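You operate a simulated robot arm through the tools that you are given. There is no shell and no other tool.

You run a simulated robot arm. Do the job below in one go: nothing can be reset, and whatever is moved stays where it is left.

## Task
Latch the blue lid and refill the strainer: drain shut, inlet open, vent shut once water shows, outlet open.
Fine: both white latches and the drain before the inlet; the outlet last.
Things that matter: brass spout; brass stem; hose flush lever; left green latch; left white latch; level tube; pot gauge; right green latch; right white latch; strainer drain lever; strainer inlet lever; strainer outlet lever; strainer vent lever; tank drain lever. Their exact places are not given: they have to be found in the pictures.

The check looks at the end state, three seconds after you hand in, the way a careful person would. Anything else that was tipped, shoved, dropped, spilled or broken makes it a failure. Lids that push on must go on centred and level and be pressed home; caps that screw on are set level and turned clockwise until they are tight.

## Robot
A 7-joint arm with a two-finger parallel gripper, hanging from a carriage that runs on a rail from [-287, -32] to [1979, 218] (x, y) and turns from -344 to 344 degrees about z. Base frame: it is fixed where the carriage stands at the start and does not move with it; the origin is on the floor, on the carriage's upright axis, x ahead of it, y to its left, z up. Lengths are in mm, angles in degrees, forces in N, time in s.
With the tool pointing down near the work surface it reaches from about 180 to 660 mm from the robot's upright axis, wherever it stands. Its first joint turns from -166.0 to 166.0 degrees. Places, roughly: brass spout [1900, 200, 400]; brass stem [800, -200, 800]; hose flush lever [1100, 0, 600]; left green latch [3100, -100, 900]; left white latch [2000, 0, 900]; level tube [2000, 100, 700]; pot gauge [1700, -400, 1300]; right green latch [2900, -100, 900]; right white latch [1800, 0, 900]; strainer drain lever [2000, 200, 500]; strainer inlet lever [2200, 100, 800]; strainer outlet lever [1700, 0, 800]; strainer vent lever [1900, 100, 800]; tank drain lever [800, -100, 200]; tank water lever [900, -100, 400]; teal lever [1200, -200, 900]. Payload 3.91 kg.
The tool frame sits at the grasp point between the pads (the TCP): z along the fingers, y along the line on which they close. The tips reach 30 mm beyond it. The gripper opens to 110 mm. The fingers are 20 mm wide and 10 mm thick; the gripper's body (48 by 112 mm) begins 55 mm behind the TCP.
Orientation is that of the tool frame in the base frame, as a unit quaternion [x, y, z, w]. With the fingers straight down and closing along the base's y, the tool's x points along the base's -x, its y along +y and its z along -z.

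## Interface
- The arm moves only by the tool step_arm. Its argument "series" is a list of rows, each an object of numbers (a shift or turn left out is 0, a gripper value left out holds the last): "x", "y", "z": the shift along the tool's x, y, z in units of 250 mm (1.0 is 250 mm); "rx", "ry", "rz": the turn, a rotation vector about the tool's x, y, z in units of 120 degrees (1.0 is 120 degrees); "jaw": the finger opening in mm, from 0 to 110. In form: [{"x": .., "y": .., "z": .., "rx": .., "ry": .., "rz": .., "jaw": ..}, ...]. A call has 1 to 20 rows; each row is the pose to reach, as a shift and turn from the pose commanded when the call began, along the tool's axes at that moment. A call with a number of a shift or a turn outside -1 to 1 is refused whole. A row lasts 0.2 s, in which the tool goes at most 50 mm and 8.6 degrees; a call with a longer step from one row to the next is refused whole, and so is a gripper value outside its range. Where a pose cannot be reached the arm comes as near as it can. A force on the tool above 40 N (or 10 N above the force at the start of the call, whichever is more), or a blocked arm, ends the call early, and 0.2 s more pass. The fingers move at their own pace (about 108 mm/s each) and stop on an object; they squeeze with about 23 N. The grip force told is the motor's: it shows also when the fingers shut on nothing. Time passes only in rows, and 0.2 s behind the last, so rows that repeat a pose let the fingers close. It gives the time, the measured TCP pose, the force on the tool (base axes), the opening and the grip force at its end, in the units of the frame above (readings bear some noise), with the torque about the TCP (base axes, N m) and any sound that the robot's microphone picked up.
- Cameras (640 x 400 px; columns grow to the right, rows downward): "scene" is now at [274.4, 6.1, 1586.7]; the picture's right is [0.10, -0.99, 0.00], its down [-0.79, -0.08, -0.61] and it looks along [0.61, 0.06, -0.79] (base axes); focal length 269 px, centre (320, 200). "wrist" rides on the gripper at [72, 17, -103] in the tool frame; the picture's right is [-0.23, 0.97, 0.00], its down [-0.76, -0.18, -0.62] and it looks along [-0.61, -0.14, 0.78] (tool axes); focal length 222 px, centre (320, 200).
- capture(camera): a new picture of that camera. No time passes.
- raise_lower(by): slides the trunk up (or, below 0, down) by that many mm; the arm and the scene camera ride with it, the base frame stays. It gives what a move gives, with no picture.
- base_move(legs): drives the robot by 1 to 6 legs, each [ahead, left, turn to the left] in mm, mm and degrees, along the robot's own axes; the way and the turn of a leg run together, so that a leg with both is an arc; at most 1500 mm and 180 degrees a leg. The arm and the cameras ride along, it lands a little off, and it stops where it bumps. It keeps to its track: a leg is cut to what the track allows. It gives what a move gives.
- head_to(pan, tilt): turns the head with the scene camera to pan (to the left, within 155 degrees either way) and tilt (down, from -29 to 69), counted from straight ahead of the robot. It gives what a move gives.
- probe_pixels(camera, pixels): for up to 12 pixels [column, row] of the newest picture of that camera ("zoom" is the newest enlarged one), the place [x, y, z] in the base frame of the surface seen there, good to about 2 mm. No time passes.
- inspect(camera, box): a new picture of the part [left, top, right, bottom] of that camera's present view, enlarged. No time passes.
- hand_in(): hands the job in; it is judged then, once.

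Unless the task says otherwise, let go and move clear before handing in.

The tools are called after "Call:" as a command line: name --argument value ..., lists and objects as JSON in quotes. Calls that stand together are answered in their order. step_arm: Moves the arm, as the interface text tells. Its arguments: {"type":"object","properties":{"series":{"type":"array","items":{"type":"object","properties":{"x":{"type":"number"},"y":{"type":"number"},"z":{"type":"number"},"rx":{"type":"number"},"ry":{"type":"number"},"rz":{"type":"number"},"jaw":{"type":"number"}}}}},"required":["series"]} The other tools are called the same way: raise_lower (by) moves the trunk up or down; base_move (legs) drives the base; head_to (pan, tilt) turns the head that bears the scene camera; capture (camera) takes a picture; probe_pixels (camera, pixels) gives the place of the surface under pixels of a picture; inspect (camera, box) takes an enlarged picture of a part of a camera's view; hand_in () hands the job in.

At the start:

```text
time: 0.0
position: [449.2, 106.5, 1164.6]
tool_rot: [0.0, 1.0, 0.0, 0.0]
wrist_force: [-0.5, 0.7, 0.1]
wrist_torque: [0.01, 0.03, -0.03]
grip_width: 109.7
gripper_force: 0.1
trunk travel left (down, up): [-275.0, 305.0]
robot x, y, heading: [-0.8, -0.4, -0.1]
head pan, tilt (commanded): [6.0, 52.4]
```

scene: 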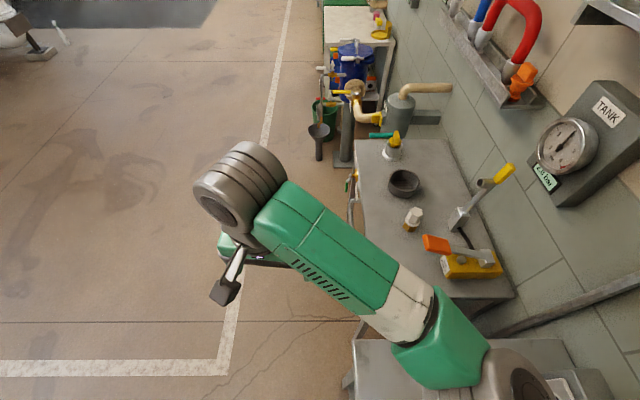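
wrist: 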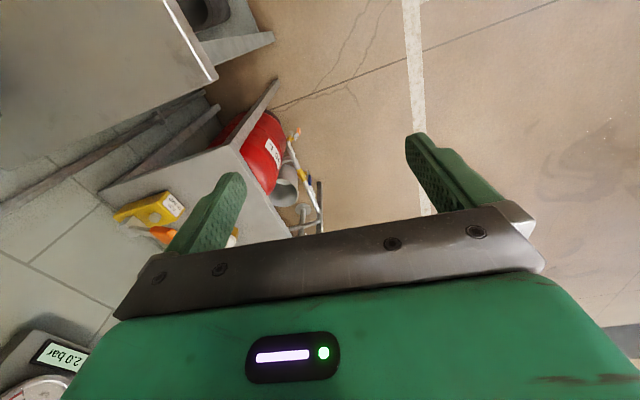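

The scene picture shows the bench with levers on the right and a blue strainer pot in the distance (around pixel 350,70). I'll turn the head to look ahead and enlarge that area before moving anything.

Call:
inspect --camera "scene" --box '[290, 0, 450, 170]'

Call:
head_to --pan 0 --tilt 25

Call:
capture --camera "scene"

```text
2.35 times, centred on (370, 85) of scene
```

zoom: 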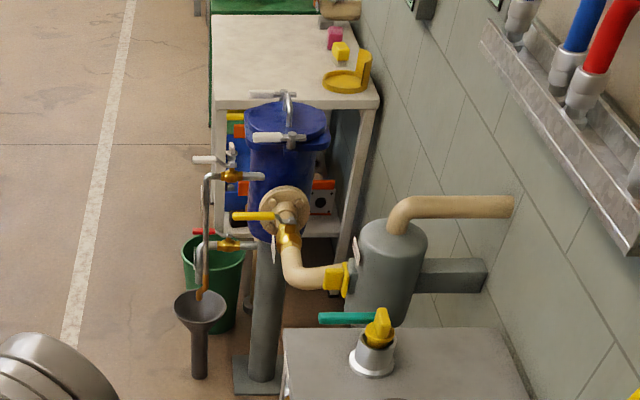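

```text
time: 0.9
position: [449.6, 107.8, 1165.0]
tool_rot: [0.0, 1.0, 0.0, 0.0]
wrist_force: [0.0, -0.5, -0.2]
wrist_torque: [-0.02, 0.0, 0.0]
grip_width: 110.1
gripper_force: 0.1
trunk travel left (down, up): [-275.0, 305.0]
robot x, y, heading: [3.2, 3.0, 0.0]
head pan, tilt (commanded): [0.0, 25.0]
```

```text
taken
```

scene: 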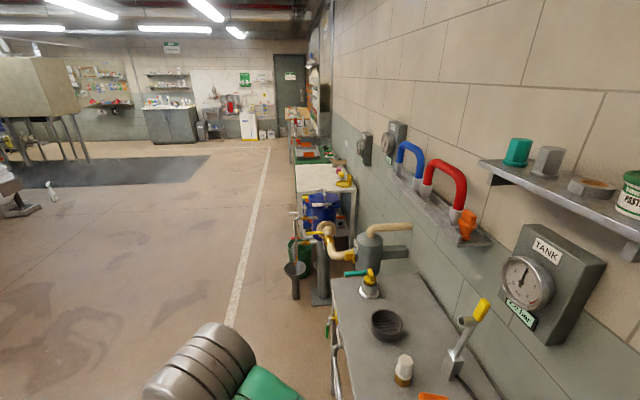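

The strainer pot with its level tube and funnel is ahead around pixel (320,215). I'll drive along the rail partway, staying to the left, and look from closer.

Call:
base_move --legs '[[700, 150, 0]]'

Call:
head_to --pan 0 --tilt 35

Call:
capture --camera "scene"

```text
time: 4.8
position: [1141.7, 181.4, 1164.3]
tool_rot: [0.004, 1.0, 0.0, 0.0]
wrist_force: [0.3, -0.4, -0.1]
wrist_torque: [-0.04, -0.01, 0.04]
grip_width: 110.0
gripper_force: 0.1
trunk travel left (down, up): [-275.0, 305.0]
robot x, y, heading: [691.5, 72.9, -0.5]
head pan, tilt (commanded): [0.0, 25.0]
```

```text
time: 5.5
position: [1141.9, 180.4, 1164.5]
tool_rot: [0.005, 1.0, 0.0, 0.0]
wrist_force: [0.4, 0.5, -0.4]
wrist_torque: [-0.01, -0.02, -0.01]
grip_width: 110.1
gripper_force: 0.0
trunk travel left (down, up): [-275.0, 305.0]
robot x, y, heading: [694.9, 79.8, -0.5]
head pan, tilt (commanded): [0.0, 35.0]
```

```text
taken
```

scene: 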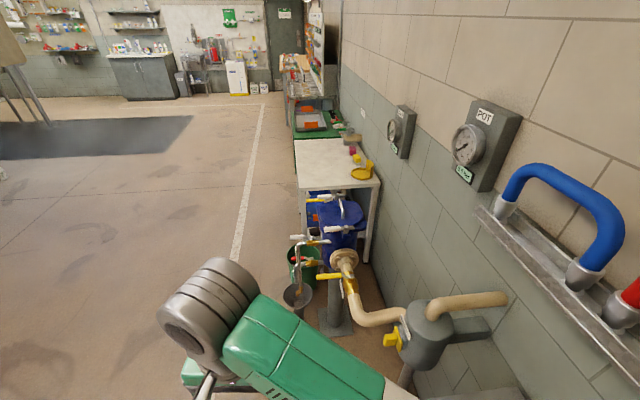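

The robot runs along a single sloping rail line, and the pot is still about a metre ahead (pixel 340,215). I'll drive further on.

Call:
base_move --legs '[[500, 60, 0]]'

Call:
head_to --pan -5 --tilt 45

Call:
capture --camera "scene"

Call:
capture --camera "wrist"

```text
time: 8.4
position: [1630.4, 229.6, 1164.7]
tool_rot: [0.01, 1.0, 0.0, 0.001]
wrist_force: [-0.2, 0.0, 0.9]
wrist_torque: [0.01, 0.02, 0.03]
grip_width: 109.9
gripper_force: 0.0
trunk travel left (down, up): [-275.0, 305.0]
robot x, y, heading: [1179.5, 129.3, -1.1]
head pan, tilt (commanded): [0.0, 35.0]
```

```text
time: 9.1
position: [1630.4, 229.9, 1163.7]
tool_rot: [0.01, 1.0, 0.001, 0.0]
wrist_force: [-0.1, -0.5, -0.4]
wrist_torque: [0.02, 0.01, -0.03]
grip_width: 110.2
gripper_force: 0.0
trunk travel left (down, up): [-275.0, 305.0]
robot x, y, heading: [1179.3, 131.3, -1.1]
head pan, tilt (commanded): [-5.0, 45.0]
```

```text
taken
```

scene: 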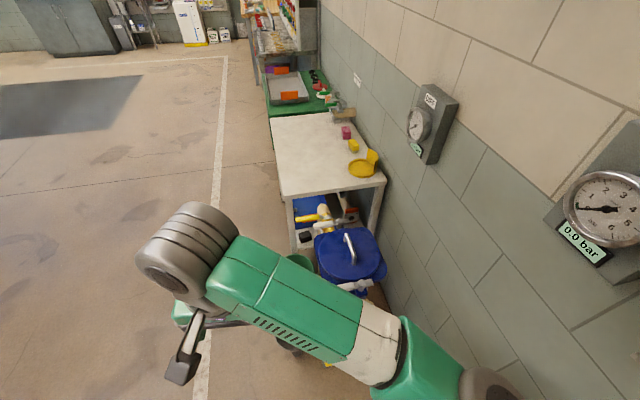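

```text
taken
```

wrist: 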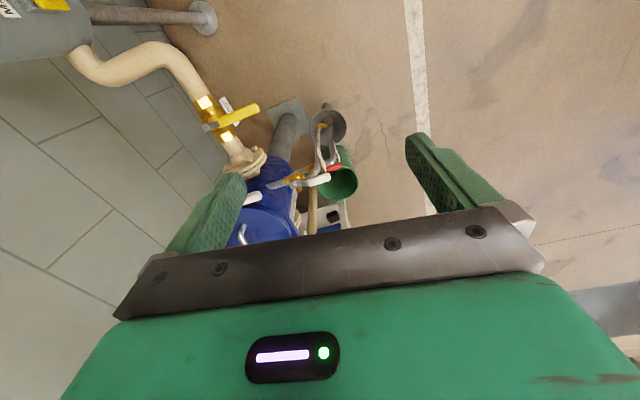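

The arm hides the lower part of the pot in the scene view. I'll turn the carriage left to swing the arm clear and pan the head back to the right.

Call:
base_move --legs '[[0, 0, 70]]'

Call:
head_to --pan -85 --tilt 50

Call:
capture --camera "scene"

```text
time: 12.5
position: [1239.7, 587.3, 1164.4]
tool_rot: [-0.565, 0.825, 0.0, -0.001]
wrist_force: [-0.6, 0.2, -0.1]
wrist_torque: [0.02, -0.02, -0.02]
grip_width: 110.2
gripper_force: 0.0
trunk travel left (down, up): [-275.0, 305.0]
robot x, y, heading: [1180.8, 128.5, 68.9]
head pan, tilt (commanded): [-5.0, 45.0]
```

```text
time: 14.1
position: [1240.8, 588.1, 1163.9]
tool_rot: [-0.566, 0.824, 0.0, 0.0]
wrist_force: [0.2, 0.1, -1.2]
wrist_torque: [0.02, 0.03, 0.03]
grip_width: 110.2
gripper_force: 0.0
trunk travel left (down, up): [-275.0, 305.0]
robot x, y, heading: [1183.7, 128.9, 68.7]
head pan, tilt (commanded): [-85.0, 50.0]
```

```text
taken
```

scene: 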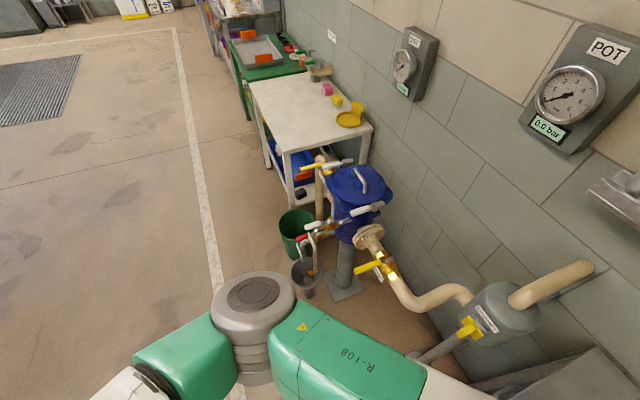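

Now the pot, level tube, funnel and valves are all visible (roughly pixels 270–420 by 140–300). I'll enlarge that area.

Call:
inspect --camera "scene" --box '[270, 140, 430, 300]'

Call:
inspect --camera "scene" --box '[290, 190, 370, 290]'

Call:
inspect --camera "scene" --box '[300, 140, 400, 220]'

```text
2.50 times, centred on (350, 220) of scene
```

zoom: 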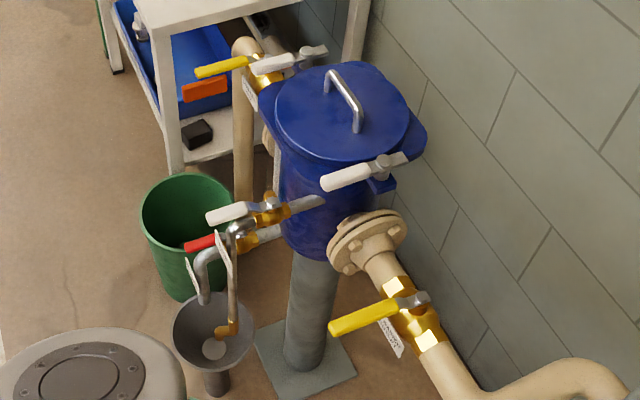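

```text
4.00 times, centred on (330, 240) of scene
```

zoom: 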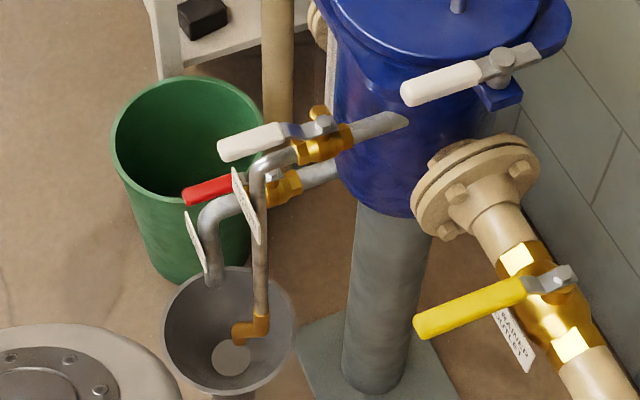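

```text
5.00 times, centred on (350, 180) of scene
```

zoom: 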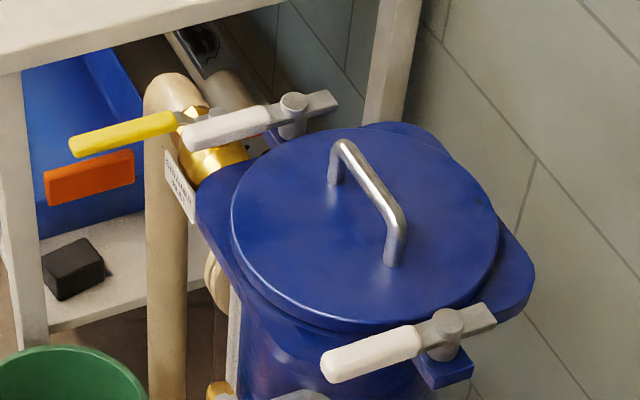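

The enlarged view shows two white latch levers, open (near one at zoom 370,350; far one at 240,120), a yellow inlet lever behind and a yellow outlet lever in front, with white vent and red drain levers. I'll probe the places of the lid parts.

Call:
probe_pixels --camera "zoom" --pixels '[[330, 368], [400, 345], [447, 318], [488, 314], [245, 200], [470, 240], [300, 170], [192, 133], [250, 120], [293, 98], [332, 97], [80, 147]]'

Call:
inspect --camera "scene" --box '[290, 190, 390, 290]'

```text
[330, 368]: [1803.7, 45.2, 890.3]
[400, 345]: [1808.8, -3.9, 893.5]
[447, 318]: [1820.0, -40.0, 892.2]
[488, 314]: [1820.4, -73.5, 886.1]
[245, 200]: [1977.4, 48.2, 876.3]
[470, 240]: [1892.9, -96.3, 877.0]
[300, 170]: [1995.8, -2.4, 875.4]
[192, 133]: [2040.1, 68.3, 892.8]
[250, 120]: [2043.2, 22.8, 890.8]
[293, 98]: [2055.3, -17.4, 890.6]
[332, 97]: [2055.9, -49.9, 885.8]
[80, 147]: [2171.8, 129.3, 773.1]
```

```text
4.00 times, centred on (340, 240) of scene
```

zoom: 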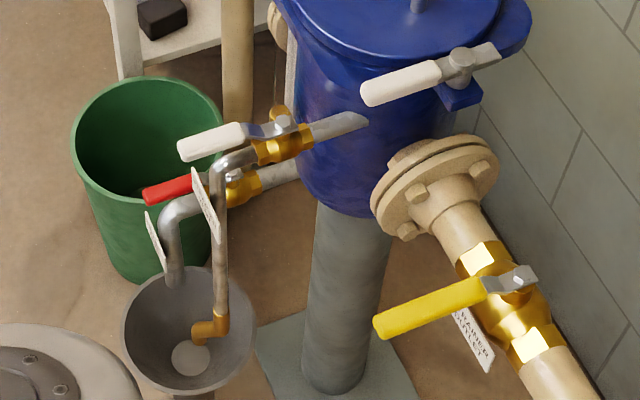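

Latch pivots sit near (1820,-40,890) and (2055,-17,890), with the lid top at z≈876. Next I probe the vent, drain and outlet levers in the newest zoom.

Call:
probe_pixels --camera "zoom" --pixels '[[183, 150], [235, 135], [284, 122], [340, 122], [150, 196], [188, 183], [235, 188], [270, 177], [380, 325], [470, 290], [518, 277], [213, 325]]'

Call:
inspect --camera "scene" --box '[300, 200, 350, 240]'

Call:
inspect --camera "scene" --box '[220, 20, 380, 120]'

```text
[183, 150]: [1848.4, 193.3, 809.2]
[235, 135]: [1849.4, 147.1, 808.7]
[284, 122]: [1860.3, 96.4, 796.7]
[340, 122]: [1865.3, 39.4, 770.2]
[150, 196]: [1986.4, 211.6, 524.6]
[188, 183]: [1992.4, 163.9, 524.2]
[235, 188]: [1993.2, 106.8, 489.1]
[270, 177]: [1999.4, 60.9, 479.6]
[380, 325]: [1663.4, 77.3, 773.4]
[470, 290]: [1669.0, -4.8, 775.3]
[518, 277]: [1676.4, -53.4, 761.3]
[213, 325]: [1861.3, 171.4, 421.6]
```

```text
10.00 times, centred on (325, 220) of scene
```

zoom: 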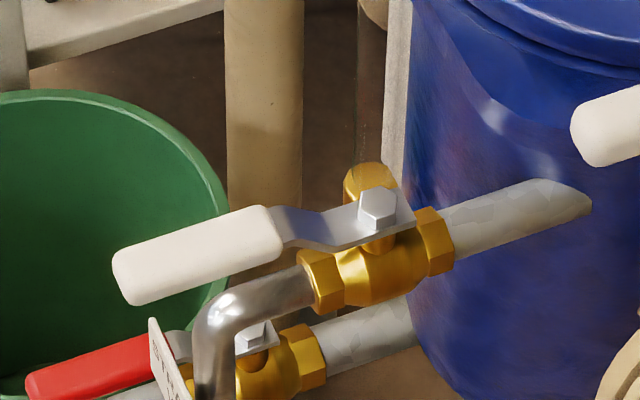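

```text
4.00 times, centred on (300, 70) of scene
```

zoom: 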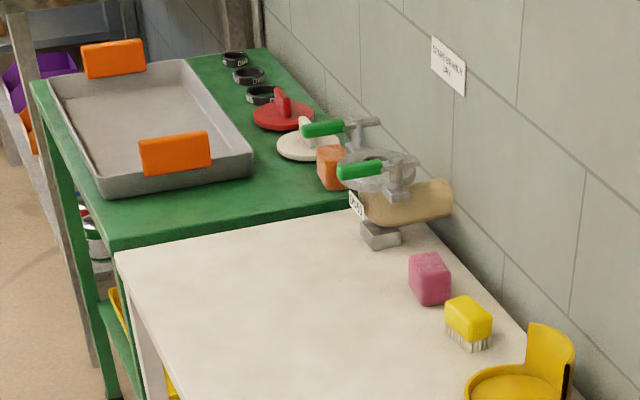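

The vent lever (white, z≈809) and drain lever (red, z≈525) both lie along their pipes, so they're open. I'll zoom in on the green-latched sample and the tags and read any instructions.

Call:
inspect --camera "scene" --box '[290, 45, 340, 85]'

Call:
inspect --camera "scene" --box '[322, 24, 342, 48]'

Call:
inspect --camera "scene" --box '[320, 150, 345, 200]'

Call:
inspect --camera "scene" --box '[350, 250, 390, 290]'

Call:
inspect --camera "scene" --box '[295, 220, 325, 250]'

Call:
inspect --camera "scene" --box '[380, 20, 440, 110]'

```text
10.00 times, centred on (315, 65) of scene
```

zoom: 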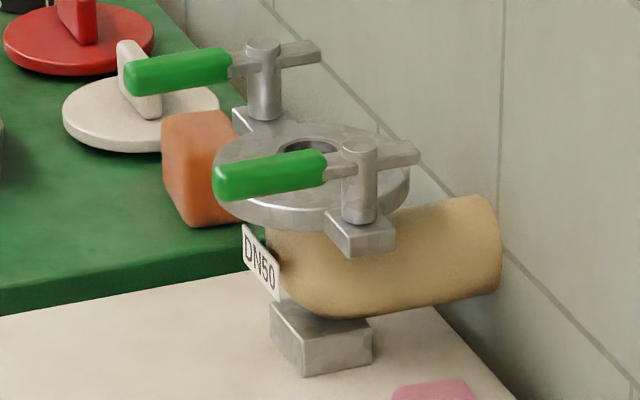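

```text
16.00 times, centred on (332, 36) of scene
```

zoom: 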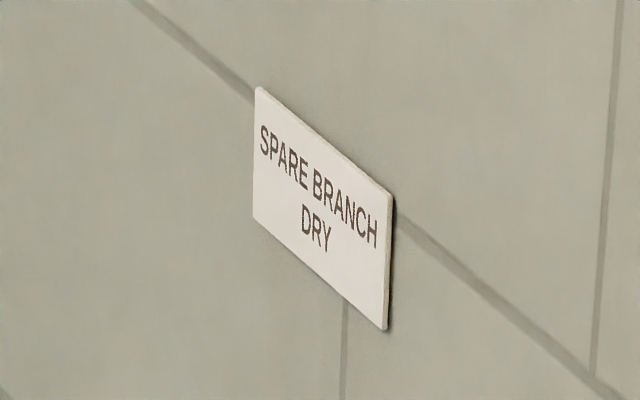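

```text
8.00 times, centred on (332, 175) of scene
```

zoom: 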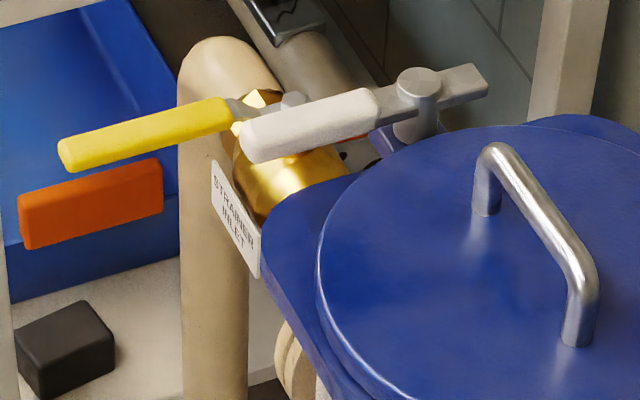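

```text
10.00 times, centred on (370, 270) of scene
```

zoom: 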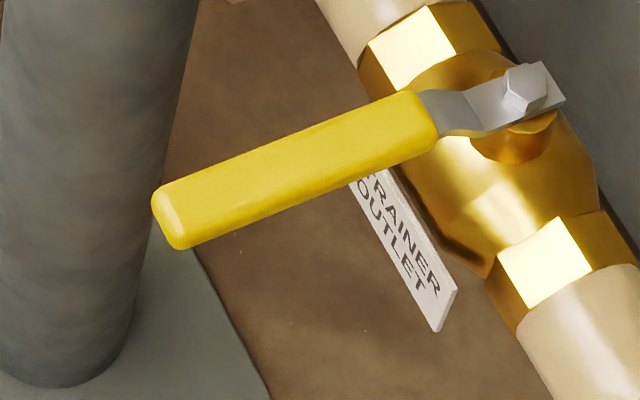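

```text
13.33 times, centred on (310, 235) of scene
```

zoom: 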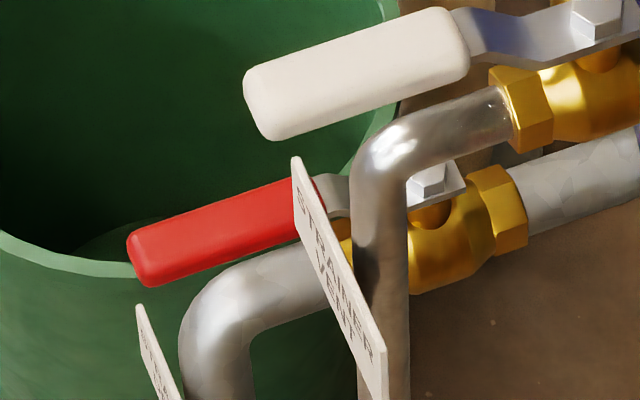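

```text
4.44 times, centred on (410, 65) of scene
```

zoom: 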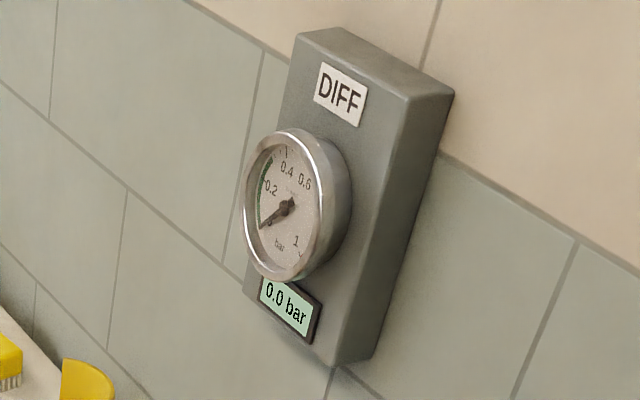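

The sample branch's green latches are decoys with the same design (long grip, short dog that must swing over the lid). The tags read STRAINER INLET, OUTLET and VENT. I'll drive further along the rail with the arm kept clear to the left, and look at the pot from its other side.

Call:
base_move --legs '[[350, -670, 0]]'

Call:
head_to --pan -150 --tilt 60

Call:
capture --camera "scene"

```text
time: 18.2
position: [1992.8, 671.8, 1163.1]
tool_rot: [-0.566, 0.824, -0.001, 0.0]
wrist_force: [-0.3, 0.0, 0.1]
wrist_torque: [0.02, -0.01, -0.03]
grip_width: 110.1
gripper_force: 0.0
trunk travel left (down, up): [-275.0, 305.0]
robot x, y, heading: [1931.5, 214.6, 69.0]
head pan, tilt (commanded): [-85.0, 50.0]
```

```text
time: 19.5
position: [1992.9, 670.4, 1163.6]
tool_rot: [-0.567, 0.824, 0.001, -0.001]
wrist_force: [0.0, -0.5, 0.0]
wrist_torque: [0.02, 0.0, 0.01]
grip_width: 109.7
gripper_force: 0.1
trunk travel left (down, up): [-275.0, 305.0]
robot x, y, heading: [1931.1, 212.2, 69.0]
head pan, tilt (commanded): [-150.0, 60.0]
```

```text
taken
```

scene: 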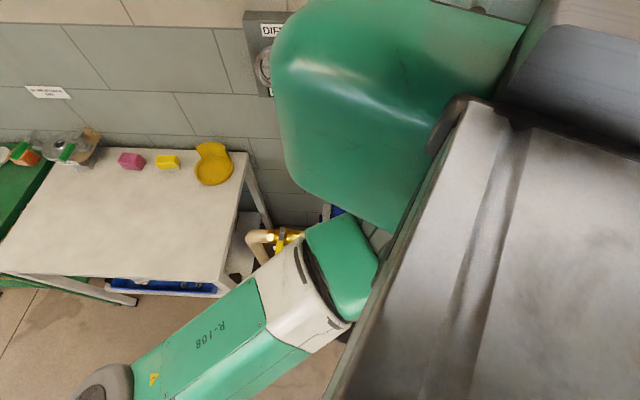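

The robot's own body blocks this view. I'll move back to about x=1700 at a smaller heading so the camera sits in front of the pot.

Call:
base_move --legs '[[-107, 204, -40]]'

Call:
head_to --pan -115 --tilt 60

Call:
capture --camera "scene"

```text
time: 21.7
position: [2049.3, 516.5, 1163.8]
tool_rot: [-0.27, 0.963, 0.001, 0.0]
wrist_force: [0.6, 0.6, 0.4]
wrist_torque: [0.04, -0.02, 0.01]
grip_width: 109.8
gripper_force: 0.0
trunk travel left (down, up): [-275.0, 305.0]
robot x, y, heading: [1722.4, 187.5, 31.2]
head pan, tilt (commanded): [-150.0, 60.0]
```

```text
time: 22.7
position: [2049.5, 517.2, 1163.6]
tool_rot: [-0.271, 0.963, 0.001, 0.0]
wrist_force: [-0.5, 0.8, -1.0]
wrist_torque: [-0.01, -0.02, -0.04]
grip_width: 110.0
gripper_force: 0.1
trunk travel left (down, up): [-275.0, 305.0]
robot x, y, heading: [1717.9, 189.3, 31.2]
head pan, tilt (commanded): [-115.0, 60.0]
```

```text
taken
```

scene: 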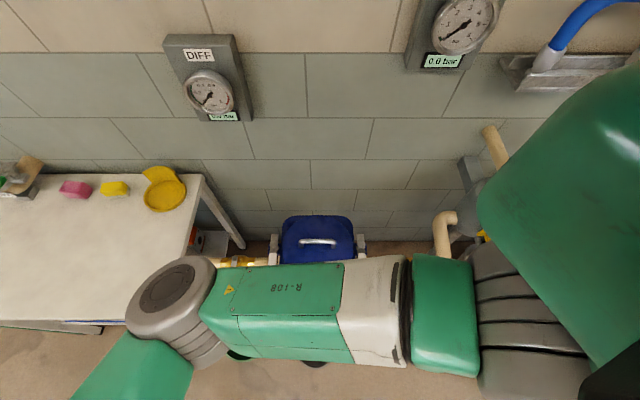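

The arm hides the pot in this view, so I'll use the wrist camera instead. I'll bring the tool to about (1940,380,1000), turned so the wrist camera looks toward the pot from the open side.

Call:
step_arm --series '[{"x": 0.044, "y": -0.016, "z": 0.044, "rz": 0.0667}, {"x": 0.088, "y": -0.032, "z": 0.088, "rz": 0.1333}, {"x": 0.132, "y": -0.048, "z": 0.131, "rz": 0.2}, {"x": 0.177, "y": -0.063, "z": 0.175, "rz": 0.2667}, {"x": 0.221, "y": -0.079, "z": 0.219, "rz": 0.3333}, {"x": 0.265, "y": -0.095, "z": 0.262, "rz": 0.4}, {"x": 0.309, "y": -0.111, "z": 0.306, "rz": 0.4667}, {"x": 0.353, "y": -0.127, "z": 0.35, "rz": 0.5333}, {"x": 0.397, "y": -0.143, "z": 0.394, "rz": 0.6}, {"x": 0.441, "y": -0.159, "z": 0.437, "rz": 0.6667}, {"x": 0.486, "y": -0.175, "z": 0.481, "rz": 0.7333}, {"x": 0.53, "y": -0.19, "z": 0.525, "rz": 0.8}, {"x": 0.574, "y": -0.206, "z": 0.569, "rz": 0.8667}, {"x": 0.618, "y": -0.222, "z": 0.612, "rz": 0.9333}, {"x": 0.662, "y": -0.238, "z": 0.656, "rz": 1.0}]'

Call:
capture --camera "wrist"

Call:
capture --camera "scene"

```text
time: 25.9
position: [1949.1, 369.3, 987.2]
tool_rot: [0.699, 0.716, 0.0, -0.001]
wrist_force: [-0.2, 0.5, -0.5]
wrist_torque: [0.0, 0.01, -0.04]
grip_width: 110.2
gripper_force: 0.1
out of reach, approached as far as the arm can: row 15
trunk travel left (down, up): [-275.0, 305.0]
robot x, y, heading: [1720.3, 188.8, 31.4]
head pan, tilt (commanded): [-115.0, 60.0]
```

```text
taken
```

wrist: 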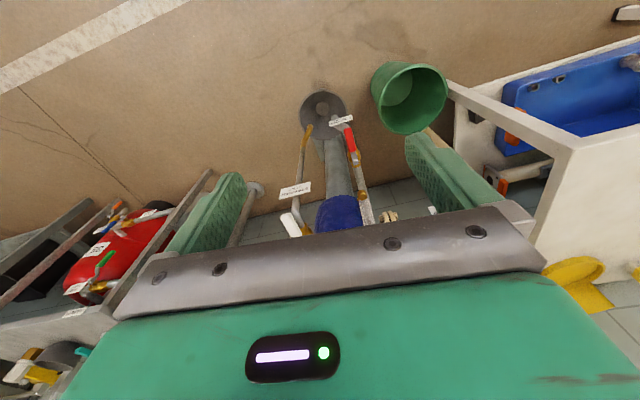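

```text
taken
```

scene: 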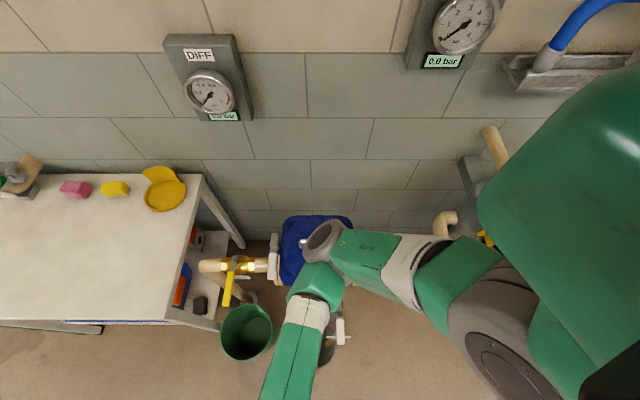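

The wrist picture now shows the funnel (322,115), drain lever (red, 348,140), the vent pipe (300,160) and bucket (410,95). I'll enlarge these.

Call:
inspect --camera "wrist" --box '[270, 70, 450, 240]'

Call:
inspect --camera "wrist" --box '[300, 85, 400, 155]'

Call:
inspect --camera "scene" --box '[190, 200, 370, 320]'

```text
2.35 times, centred on (360, 155) of wrist
```

zoom: 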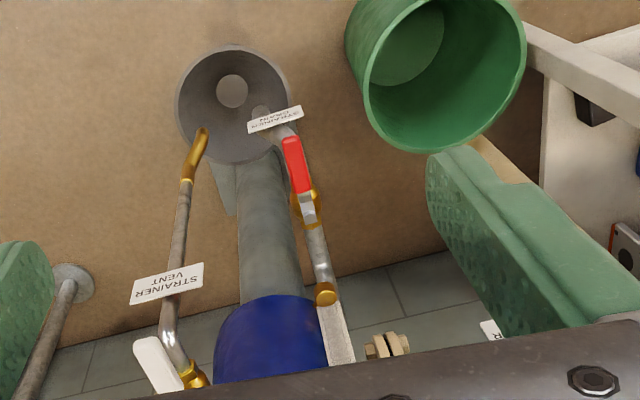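

```text
5.71 times, centred on (350, 120) of wrist
```

zoom: 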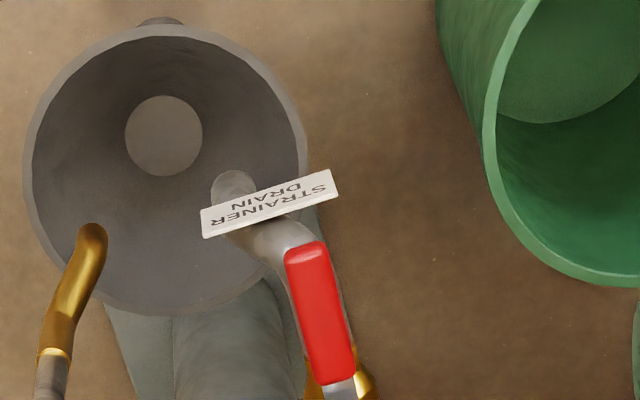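

```text
3.33 times, centred on (280, 260) of scene
```

zoom: 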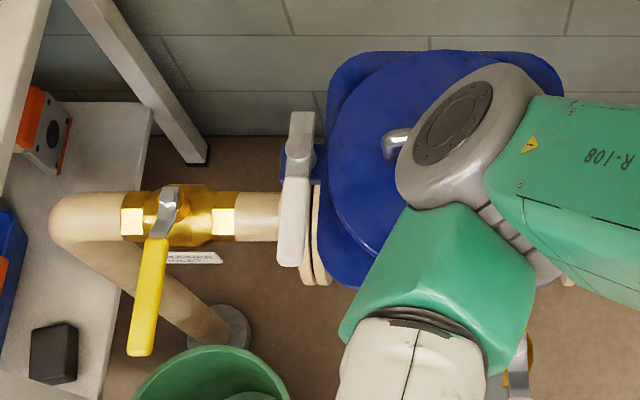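

The top view (last zoom) shows the inlet valve with its lever pointing at the viewer, across the pipe, so shut; the drain lever lies along its pipe, so open. I'll check how high the elbow is above the pot, and where the table edge and bucket rim are.

Call:
capture --camera "scene"

Call:
probe_pixels --camera "scene" --pixels '[[322, 235], [330, 285], [198, 180], [185, 300], [246, 310], [228, 290], [238, 258], [276, 240], [205, 265], [315, 325], [225, 335], [272, 335]]'

Call:
probe_pixels --camera "wrist" --pixels '[[323, 93], [301, 115], [344, 122], [345, 133], [352, 150], [355, 162], [304, 140], [302, 160], [288, 225], [385, 75], [410, 130], [446, 85]]'

```text
taken
```

scene: 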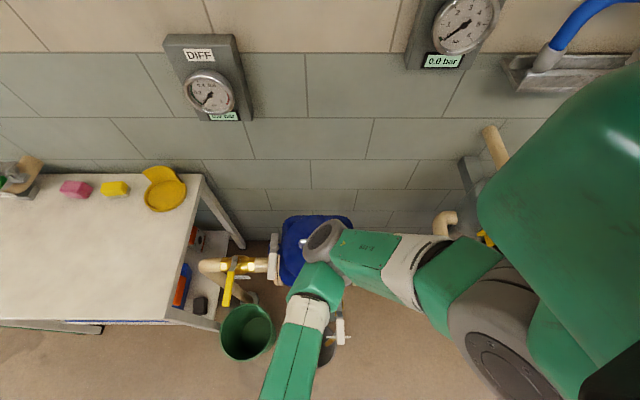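

```text
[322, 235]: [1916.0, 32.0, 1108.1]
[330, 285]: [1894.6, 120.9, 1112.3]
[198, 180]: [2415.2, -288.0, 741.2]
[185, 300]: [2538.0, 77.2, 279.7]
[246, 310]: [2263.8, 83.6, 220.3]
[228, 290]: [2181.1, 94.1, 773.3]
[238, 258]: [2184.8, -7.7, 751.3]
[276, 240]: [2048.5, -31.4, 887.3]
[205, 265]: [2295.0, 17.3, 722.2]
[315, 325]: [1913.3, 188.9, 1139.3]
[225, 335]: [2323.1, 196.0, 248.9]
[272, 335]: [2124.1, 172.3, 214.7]
```

```text
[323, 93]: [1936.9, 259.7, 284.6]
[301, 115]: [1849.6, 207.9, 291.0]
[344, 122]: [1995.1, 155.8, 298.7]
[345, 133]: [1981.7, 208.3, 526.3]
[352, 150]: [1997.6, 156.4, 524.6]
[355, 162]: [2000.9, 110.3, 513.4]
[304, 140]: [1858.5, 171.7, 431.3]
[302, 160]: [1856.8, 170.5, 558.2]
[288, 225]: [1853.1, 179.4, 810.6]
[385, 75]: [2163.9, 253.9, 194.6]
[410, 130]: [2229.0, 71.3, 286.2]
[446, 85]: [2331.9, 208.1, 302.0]
```

Elbow top is at z≈1108, above the pot. I'll raise the trunk for clearance, drive back to about x=1490 so the right latch is within a comfortable reach, and look again.

Call:
raise_lower --by 150

Call:
base_move --legs '[[-208, 96, 0]]'

Call:
head_to --pan -60 --tilt 55

Call:
capture --camera "scene"

Call:
capture --camera "wrist"

```text
time: 27.7
position: [1949.5, 369.6, 1135.8]
tool_rot: [0.698, 0.716, 0.001, 0.0]
wrist_force: [0.1, -0.4, 0.4]
wrist_torque: [-0.02, 0.0, 0.0]
grip_width: 109.9
gripper_force: 0.1
trunk travel left (down, up): [-425.0, 155.0]
robot x, y, heading: [1719.2, 189.9, 31.4]
head pan, tilt (commanded): [-115.0, 60.0]
```

```text
time: 29.4
position: [1719.8, 345.7, 1135.1]
tool_rot: [0.696, 0.718, 0.001, 0.0]
wrist_force: [1.0, -0.2, 1.0]
wrist_torque: [-0.02, -0.03, -0.02]
grip_width: 110.2
gripper_force: 0.0
trunk travel left (down, up): [-425.0, 155.0]
robot x, y, heading: [1493.2, 167.4, 31.5]
head pan, tilt (commanded): [-115.0, 60.0]
```

```text
time: 30.6
position: [1719.7, 345.8, 1137.5]
tool_rot: [0.696, 0.718, 0.001, 0.0]
wrist_force: [0.3, 0.6, -0.4]
wrist_torque: [-0.01, 0.02, 0.02]
grip_width: 109.9
gripper_force: 0.1
trunk travel left (down, up): [-425.0, 155.0]
robot x, y, heading: [1496.2, 168.8, 31.6]
head pan, tilt (commanded): [-60.0, 55.0]
```

```text
taken
```

scene: 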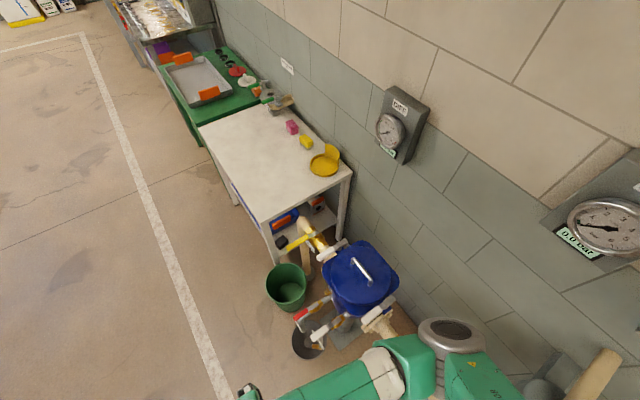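

```text
taken
```

wrist: 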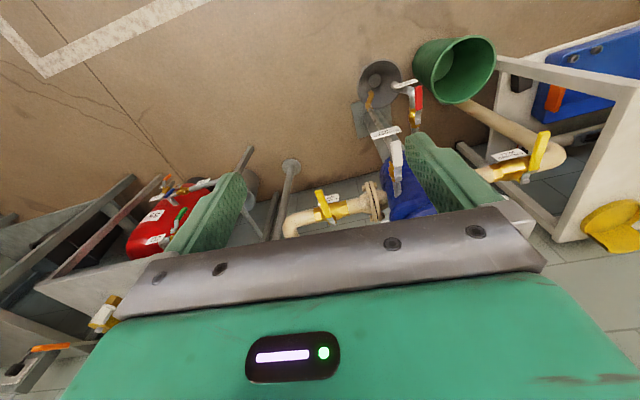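

This scene view is clear and unobstructed: pot at (360,280), levers around it. I'll enlarge the latch and the rest.

Call:
inspect --camera "scene" --box '[265, 220, 415, 360]'

Call:
inspect --camera "scene" --box '[300, 280, 400, 350]'

Call:
probe_pixels --camera "zoom" --pixels '[[320, 10], [420, 100], [200, 100]]'

```text
2.86 times, centred on (340, 290) of scene
```

zoom: 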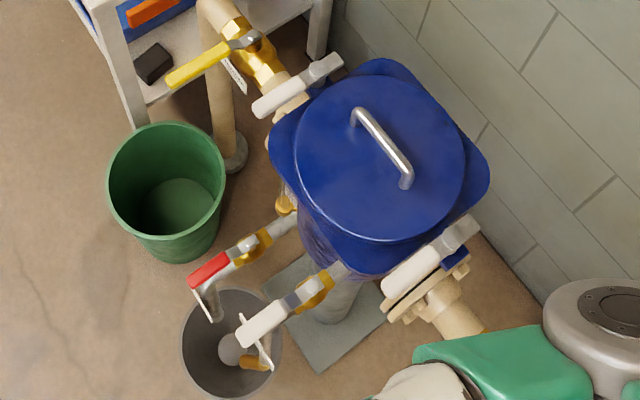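

```text
5.71 times, centred on (350, 315) of scene
```

zoom: 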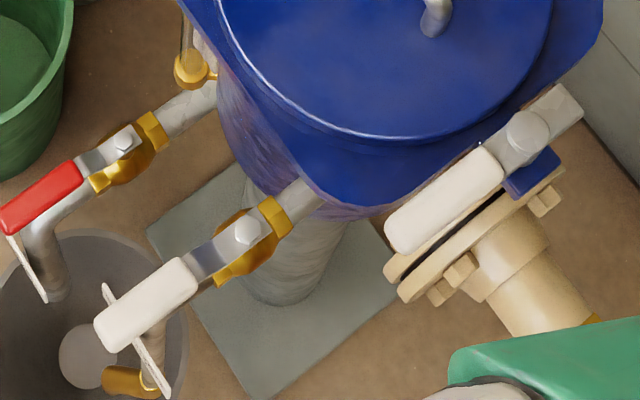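

```text
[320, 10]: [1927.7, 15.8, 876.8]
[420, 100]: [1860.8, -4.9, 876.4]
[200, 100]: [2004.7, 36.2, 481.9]
```

I'll probe the flange edge, the lid rim and the latch grip outline in this zoom to see how much room there is around the right latch.

Call:
probe_pixels --camera "zoom" --pixels '[[380, 190], [330, 180], [400, 165], [440, 140], [480, 125], [395, 215], [415, 240], [490, 160], [440, 185], [470, 205], [525, 125], [575, 100]]'

Call:
inspect --camera "scene" --box '[340, 230, 400, 290]'

Call:
probe_pixels --camera "zoom" --pixels '[[120, 190], [200, 265], [280, 340], [310, 100], [310, 380], [150, 20], [320, 400], [230, 395]]'

```text
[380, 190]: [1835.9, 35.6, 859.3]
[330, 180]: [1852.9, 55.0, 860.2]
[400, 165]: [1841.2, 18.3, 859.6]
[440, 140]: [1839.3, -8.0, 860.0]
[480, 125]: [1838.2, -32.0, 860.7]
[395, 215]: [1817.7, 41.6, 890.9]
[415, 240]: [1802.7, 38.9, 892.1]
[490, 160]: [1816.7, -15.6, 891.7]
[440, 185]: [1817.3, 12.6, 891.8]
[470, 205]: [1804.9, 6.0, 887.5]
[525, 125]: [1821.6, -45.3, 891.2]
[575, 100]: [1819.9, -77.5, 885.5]
```

```text
6.67 times, centred on (370, 260) of scene
```

zoom: 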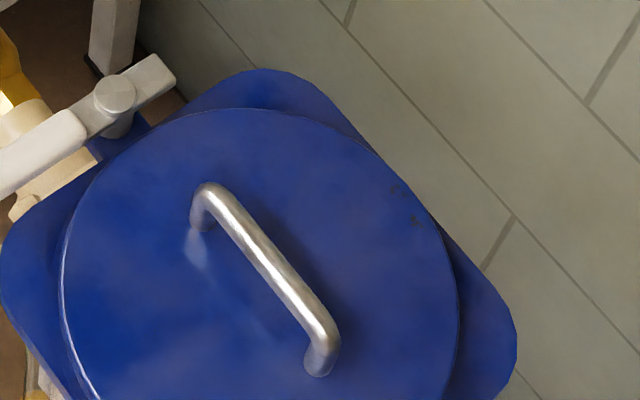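

```text
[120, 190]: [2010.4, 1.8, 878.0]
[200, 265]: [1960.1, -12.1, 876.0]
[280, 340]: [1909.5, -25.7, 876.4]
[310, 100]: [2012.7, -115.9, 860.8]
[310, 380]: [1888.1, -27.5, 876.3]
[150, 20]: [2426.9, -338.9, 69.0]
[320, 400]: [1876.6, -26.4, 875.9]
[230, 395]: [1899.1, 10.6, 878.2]
```

The flange (z≈860) runs to x≈1836 next to the right latch grip (x 1797–1819, top z≈892, pivot near (1821,-43)). I'll push the grip with closed fingers from the lid side, swinging it outward so the short dog goes over the lid. First I approach high.

Call:
step_arm --series '[{"x": -0.087, "y": 0.029, "z": 0.039, "jaw": 0}, {"x": -0.175, "y": 0.059, "z": 0.078}, {"x": -0.262, "y": 0.088, "z": 0.116}, {"x": -0.35, "y": 0.117, "z": 0.155}, {"x": -0.437, "y": 0.147, "z": 0.194}, {"x": -0.524, "y": 0.176, "z": 0.233}, {"x": -0.612, "y": 0.205, "z": 0.272}, {"x": -0.699, "y": 0.234, "z": 0.31}, {"x": -0.787, "y": 0.264, "z": 0.349}, {"x": -0.874, "y": 0.293, "z": 0.388}, {"x": -0.874, "y": 0.293, "z": 0.388}]'

Call:
capture --camera "scene"

Call:
capture --camera "wrist"

```text
time: 33.0
position: [1798.9, 129.6, 1039.3]
tool_rot: [0.696, 0.718, 0.001, -0.001]
wrist_force: [0.5, -0.7, -1.0]
wrist_torque: [0.0, -0.02, 0.02]
grip_width: 0.0
gripper_force: 23.1
trunk travel left (down, up): [-425.0, 155.0]
robot x, y, heading: [1495.1, 163.2, 31.8]
head pan, tilt (commanded): [-60.0, 55.0]
```

```text
taken
```

scene: 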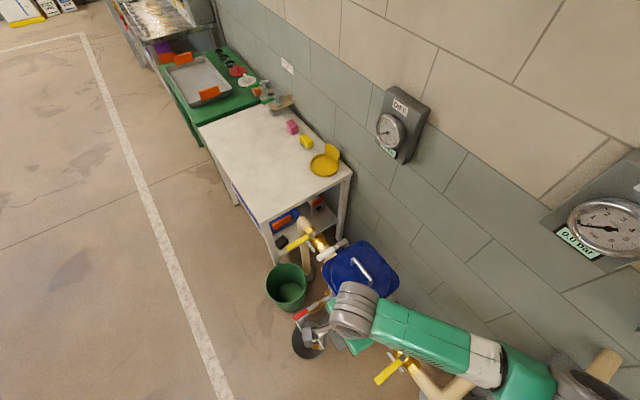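

```text
taken
```

wrist: 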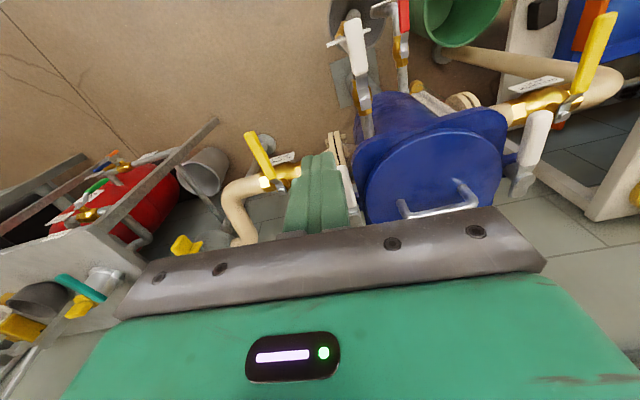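

The tool is at (1799,130,1039). I'll check the arm's own height over the pipework before going lower.

Call:
probe_pixels --camera "scene" --pixels '[[355, 310], [420, 330], [485, 355], [530, 375], [590, 385], [605, 365], [350, 345]]'

```text
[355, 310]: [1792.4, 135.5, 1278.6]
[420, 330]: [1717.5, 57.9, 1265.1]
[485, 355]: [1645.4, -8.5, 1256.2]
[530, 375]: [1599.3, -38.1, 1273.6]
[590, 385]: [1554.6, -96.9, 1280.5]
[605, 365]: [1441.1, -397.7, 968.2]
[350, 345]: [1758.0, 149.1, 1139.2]
```

The forearm is at z≈1260, well clear. I move above the gap between the grip and the lid, at z≈960, and check.

Call:
step_arm --series '[{"x": -0.075, "y": 0.026, "z": 0.064}, {"x": -0.149, "y": 0.052, "z": 0.128}, {"x": -0.223, "y": 0.077, "z": 0.192}, {"x": -0.298, "y": 0.103, "z": 0.256}, {"x": -0.372, "y": 0.129, "z": 0.32}, {"x": -0.372, "y": 0.129, "z": 0.32}]'

Call:
capture --camera "scene"

Call:
inspect --camera "wrist" --box '[220, 60, 420, 220]'

```text
time: 34.4
position: [1836.1, 37.5, 955.6]
tool_rot: [0.696, 0.718, 0.0, -0.001]
wrist_force: [0.1, 0.2, -0.1]
wrist_torque: [0.0, 0.02, 0.03]
grip_width: 0.0
gripper_force: 23.2
trunk travel left (down, up): [-425.0, 155.0]
robot x, y, heading: [1491.2, 168.1, 31.5]
head pan, tilt (commanded): [-60.0, 55.0]
```

```text
taken
```

scene: 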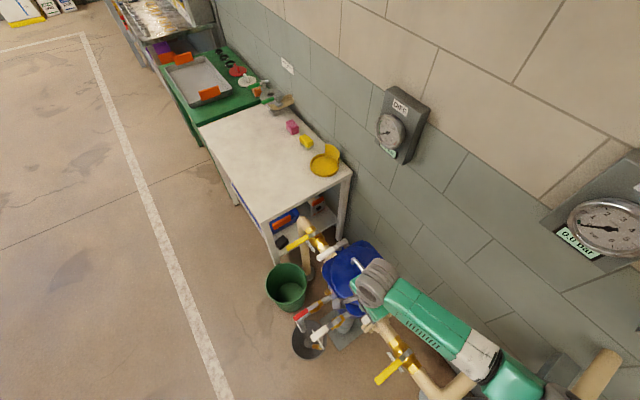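

```text
2.50 times, centred on (320, 140) of wrist
```

zoom: 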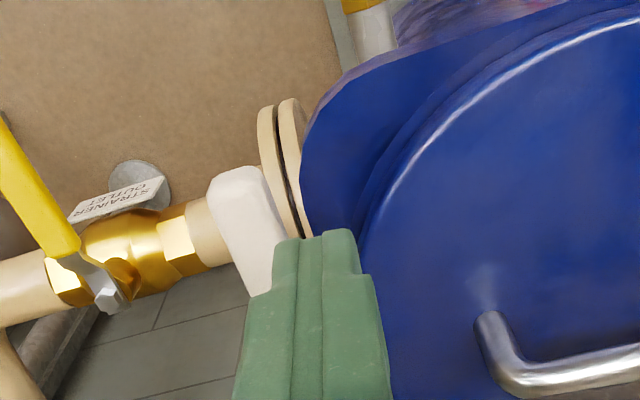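

The fingers (green) are between the grip (white) and the lid edge. I lower gently by 58 mm.

Call:
step_arm --series '[{"z": 0.05}, {"z": 0.1}, {"z": 0.15}, {"z": 0.19}, {"z": 0.22}, {"z": 0.232}, {"z": 0.232}]'

Call:
inspect --camera "wrist" --box '[220, 60, 420, 220]'

Call:
inspect --camera "scene" --box '[310, 230, 430, 350]'

```text
time: 36.0
position: [1835.1, 37.8, 899.7]
tool_rot: [0.697, 0.718, 0.0, 0.0]
wrist_force: [-0.6, 0.2, -0.4]
wrist_torque: [-0.02, 0.01, 0.01]
grip_width: 0.0
gripper_force: 23.9
trunk travel left (down, up): [-425.0, 155.0]
robot x, y, heading: [1495.6, 164.3, 31.4]
head pan, tilt (commanded): [-60.0, 55.0]
```

```text
2.50 times, centred on (320, 140) of wrist
```

zoom: 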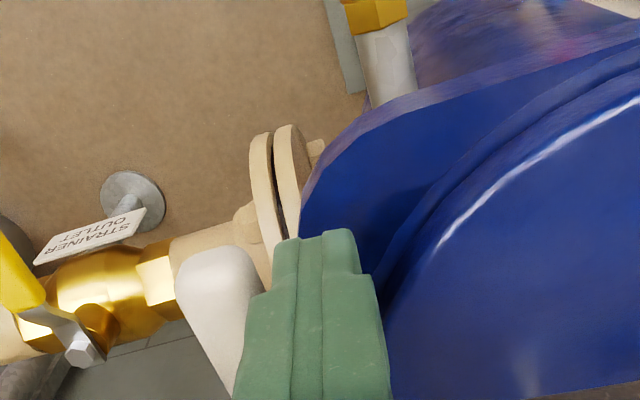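

```text
3.33 times, centred on (370, 290) of scene
```

zoom: 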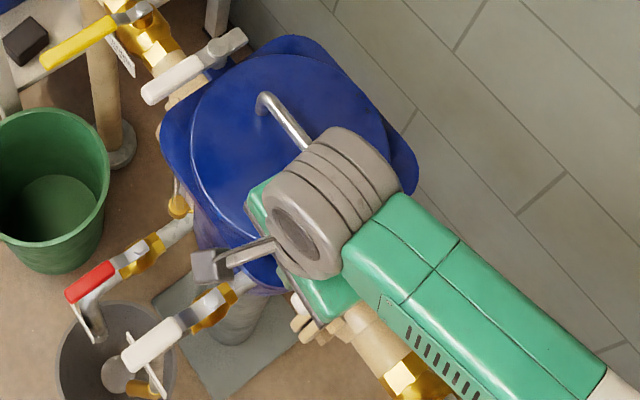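

No contact on the way down, and the fingers are beside the grip at z≈900. I'll push the first 40° of arc about the pivot and check the force.

Call:
step_arm --series '[{"x": 0.001, "y": -0.0236}, {"x": 0.0018, "y": -0.0472}, {"x": 0.002, "y": -0.07}, {"x": 0.002, "y": -0.092}, {"x": -0.0014, "y": -0.114}, {"x": -0.0048, "y": -0.1364}, {"x": -0.011, "y": -0.158}, {"x": -0.0172, "y": -0.1792}, {"x": -0.0264, "y": -0.1994}, {"x": -0.0356, "y": -0.2196}, {"x": -0.0356, "y": -0.2196}]'

Call:
inspect --camera "wrist" --box '[220, 60, 420, 220]'

Call:
inspect --camera "scene" --box '[310, 230, 430, 350]'

```text
time: 38.4
position: [1779.8, 26.8, 900.5]
tool_rot: [0.696, 0.718, 0.001, -0.001]
wrist_force: [0.7, -0.1, -0.5]
wrist_torque: [0.04, -0.01, 0.03]
grip_width: 0.0
gripper_force: 23.0
trunk travel left (down, up): [-425.0, 155.0]
robot x, y, heading: [1497.1, 166.2, 31.8]
head pan, tilt (commanded): [-60.0, 55.0]
```

```text
2.50 times, centred on (320, 140) of wrist
```

zoom: 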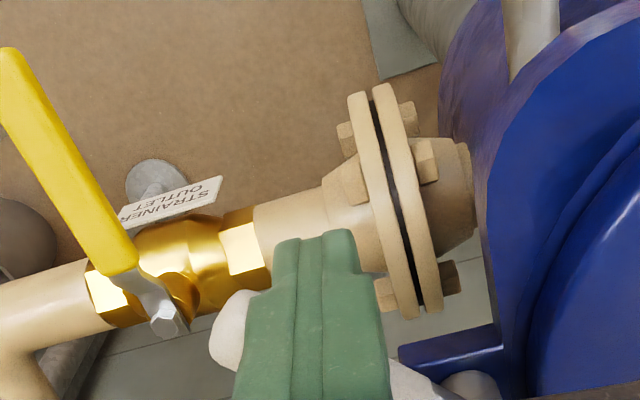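

```text
3.33 times, centred on (370, 290) of scene
```

zoom: 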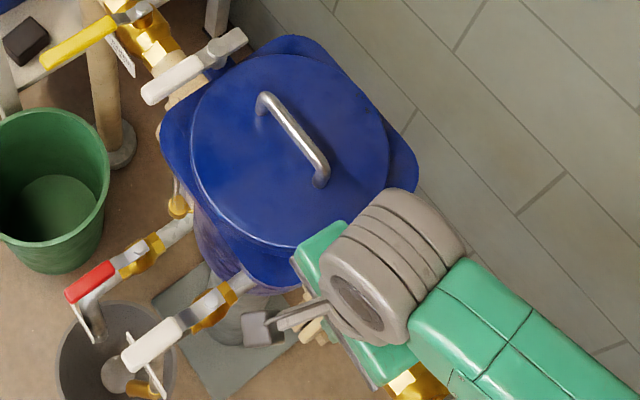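

The latch swings freely with little force. I continue the arc toward the fully latched angle.

Call:
step_arm --series '[{"x": -0.012, "y": -0.019}, {"x": -0.024, "y": -0.038}, {"x": -0.038, "y": -0.055}, {"x": -0.0524, "y": -0.0716}, {"x": -0.069, "y": -0.087}, {"x": -0.086, "y": -0.1016}, {"x": -0.104, "y": -0.1145}, {"x": -0.1228, "y": -0.1264}, {"x": -0.143, "y": -0.1365}, {"x": -0.1632, "y": -0.146}, {"x": -0.18, "y": -0.1515}, {"x": -0.1948, "y": -0.1564}, {"x": -0.206, "y": -0.1594}, {"x": -0.2168, "y": -0.162}, {"x": -0.2168, "y": -0.162}]'

Call:
inspect --camera "wrist" --box '[220, 60, 420, 220]'

Call:
inspect --camera "scene" --box '[310, 230, 430, 350]'

```text
time: 41.6
position: [1741.3, -28.5, 900.7]
tool_rot: [0.696, 0.718, 0.001, -0.001]
wrist_force: [-0.1, 0.0, -0.8]
wrist_torque: [0.0, 0.01, 0.04]
grip_width: 0.3
gripper_force: 23.2
trunk travel left (down, up): [-425.0, 155.0]
robot x, y, heading: [1494.5, 166.0, 31.6]
head pan, tilt (commanded): [-60.0, 55.0]
```

```text
2.50 times, centred on (320, 140) of wrist
```

zoom: 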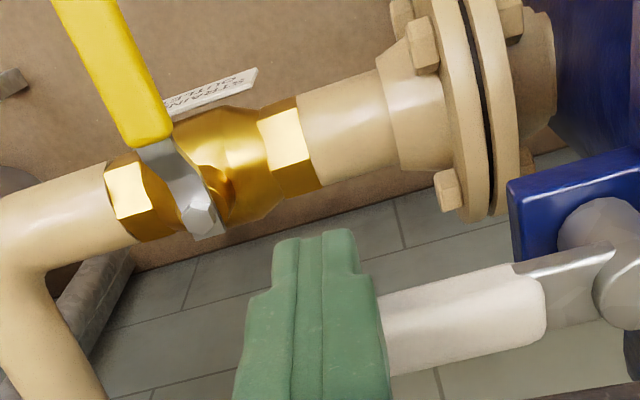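

```text
3.33 times, centred on (370, 290) of scene
```

zoom: 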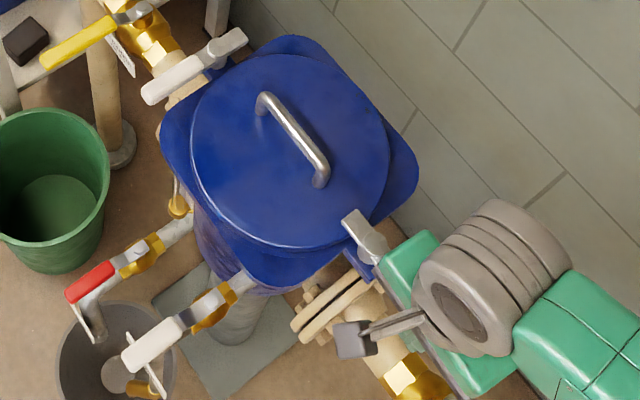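

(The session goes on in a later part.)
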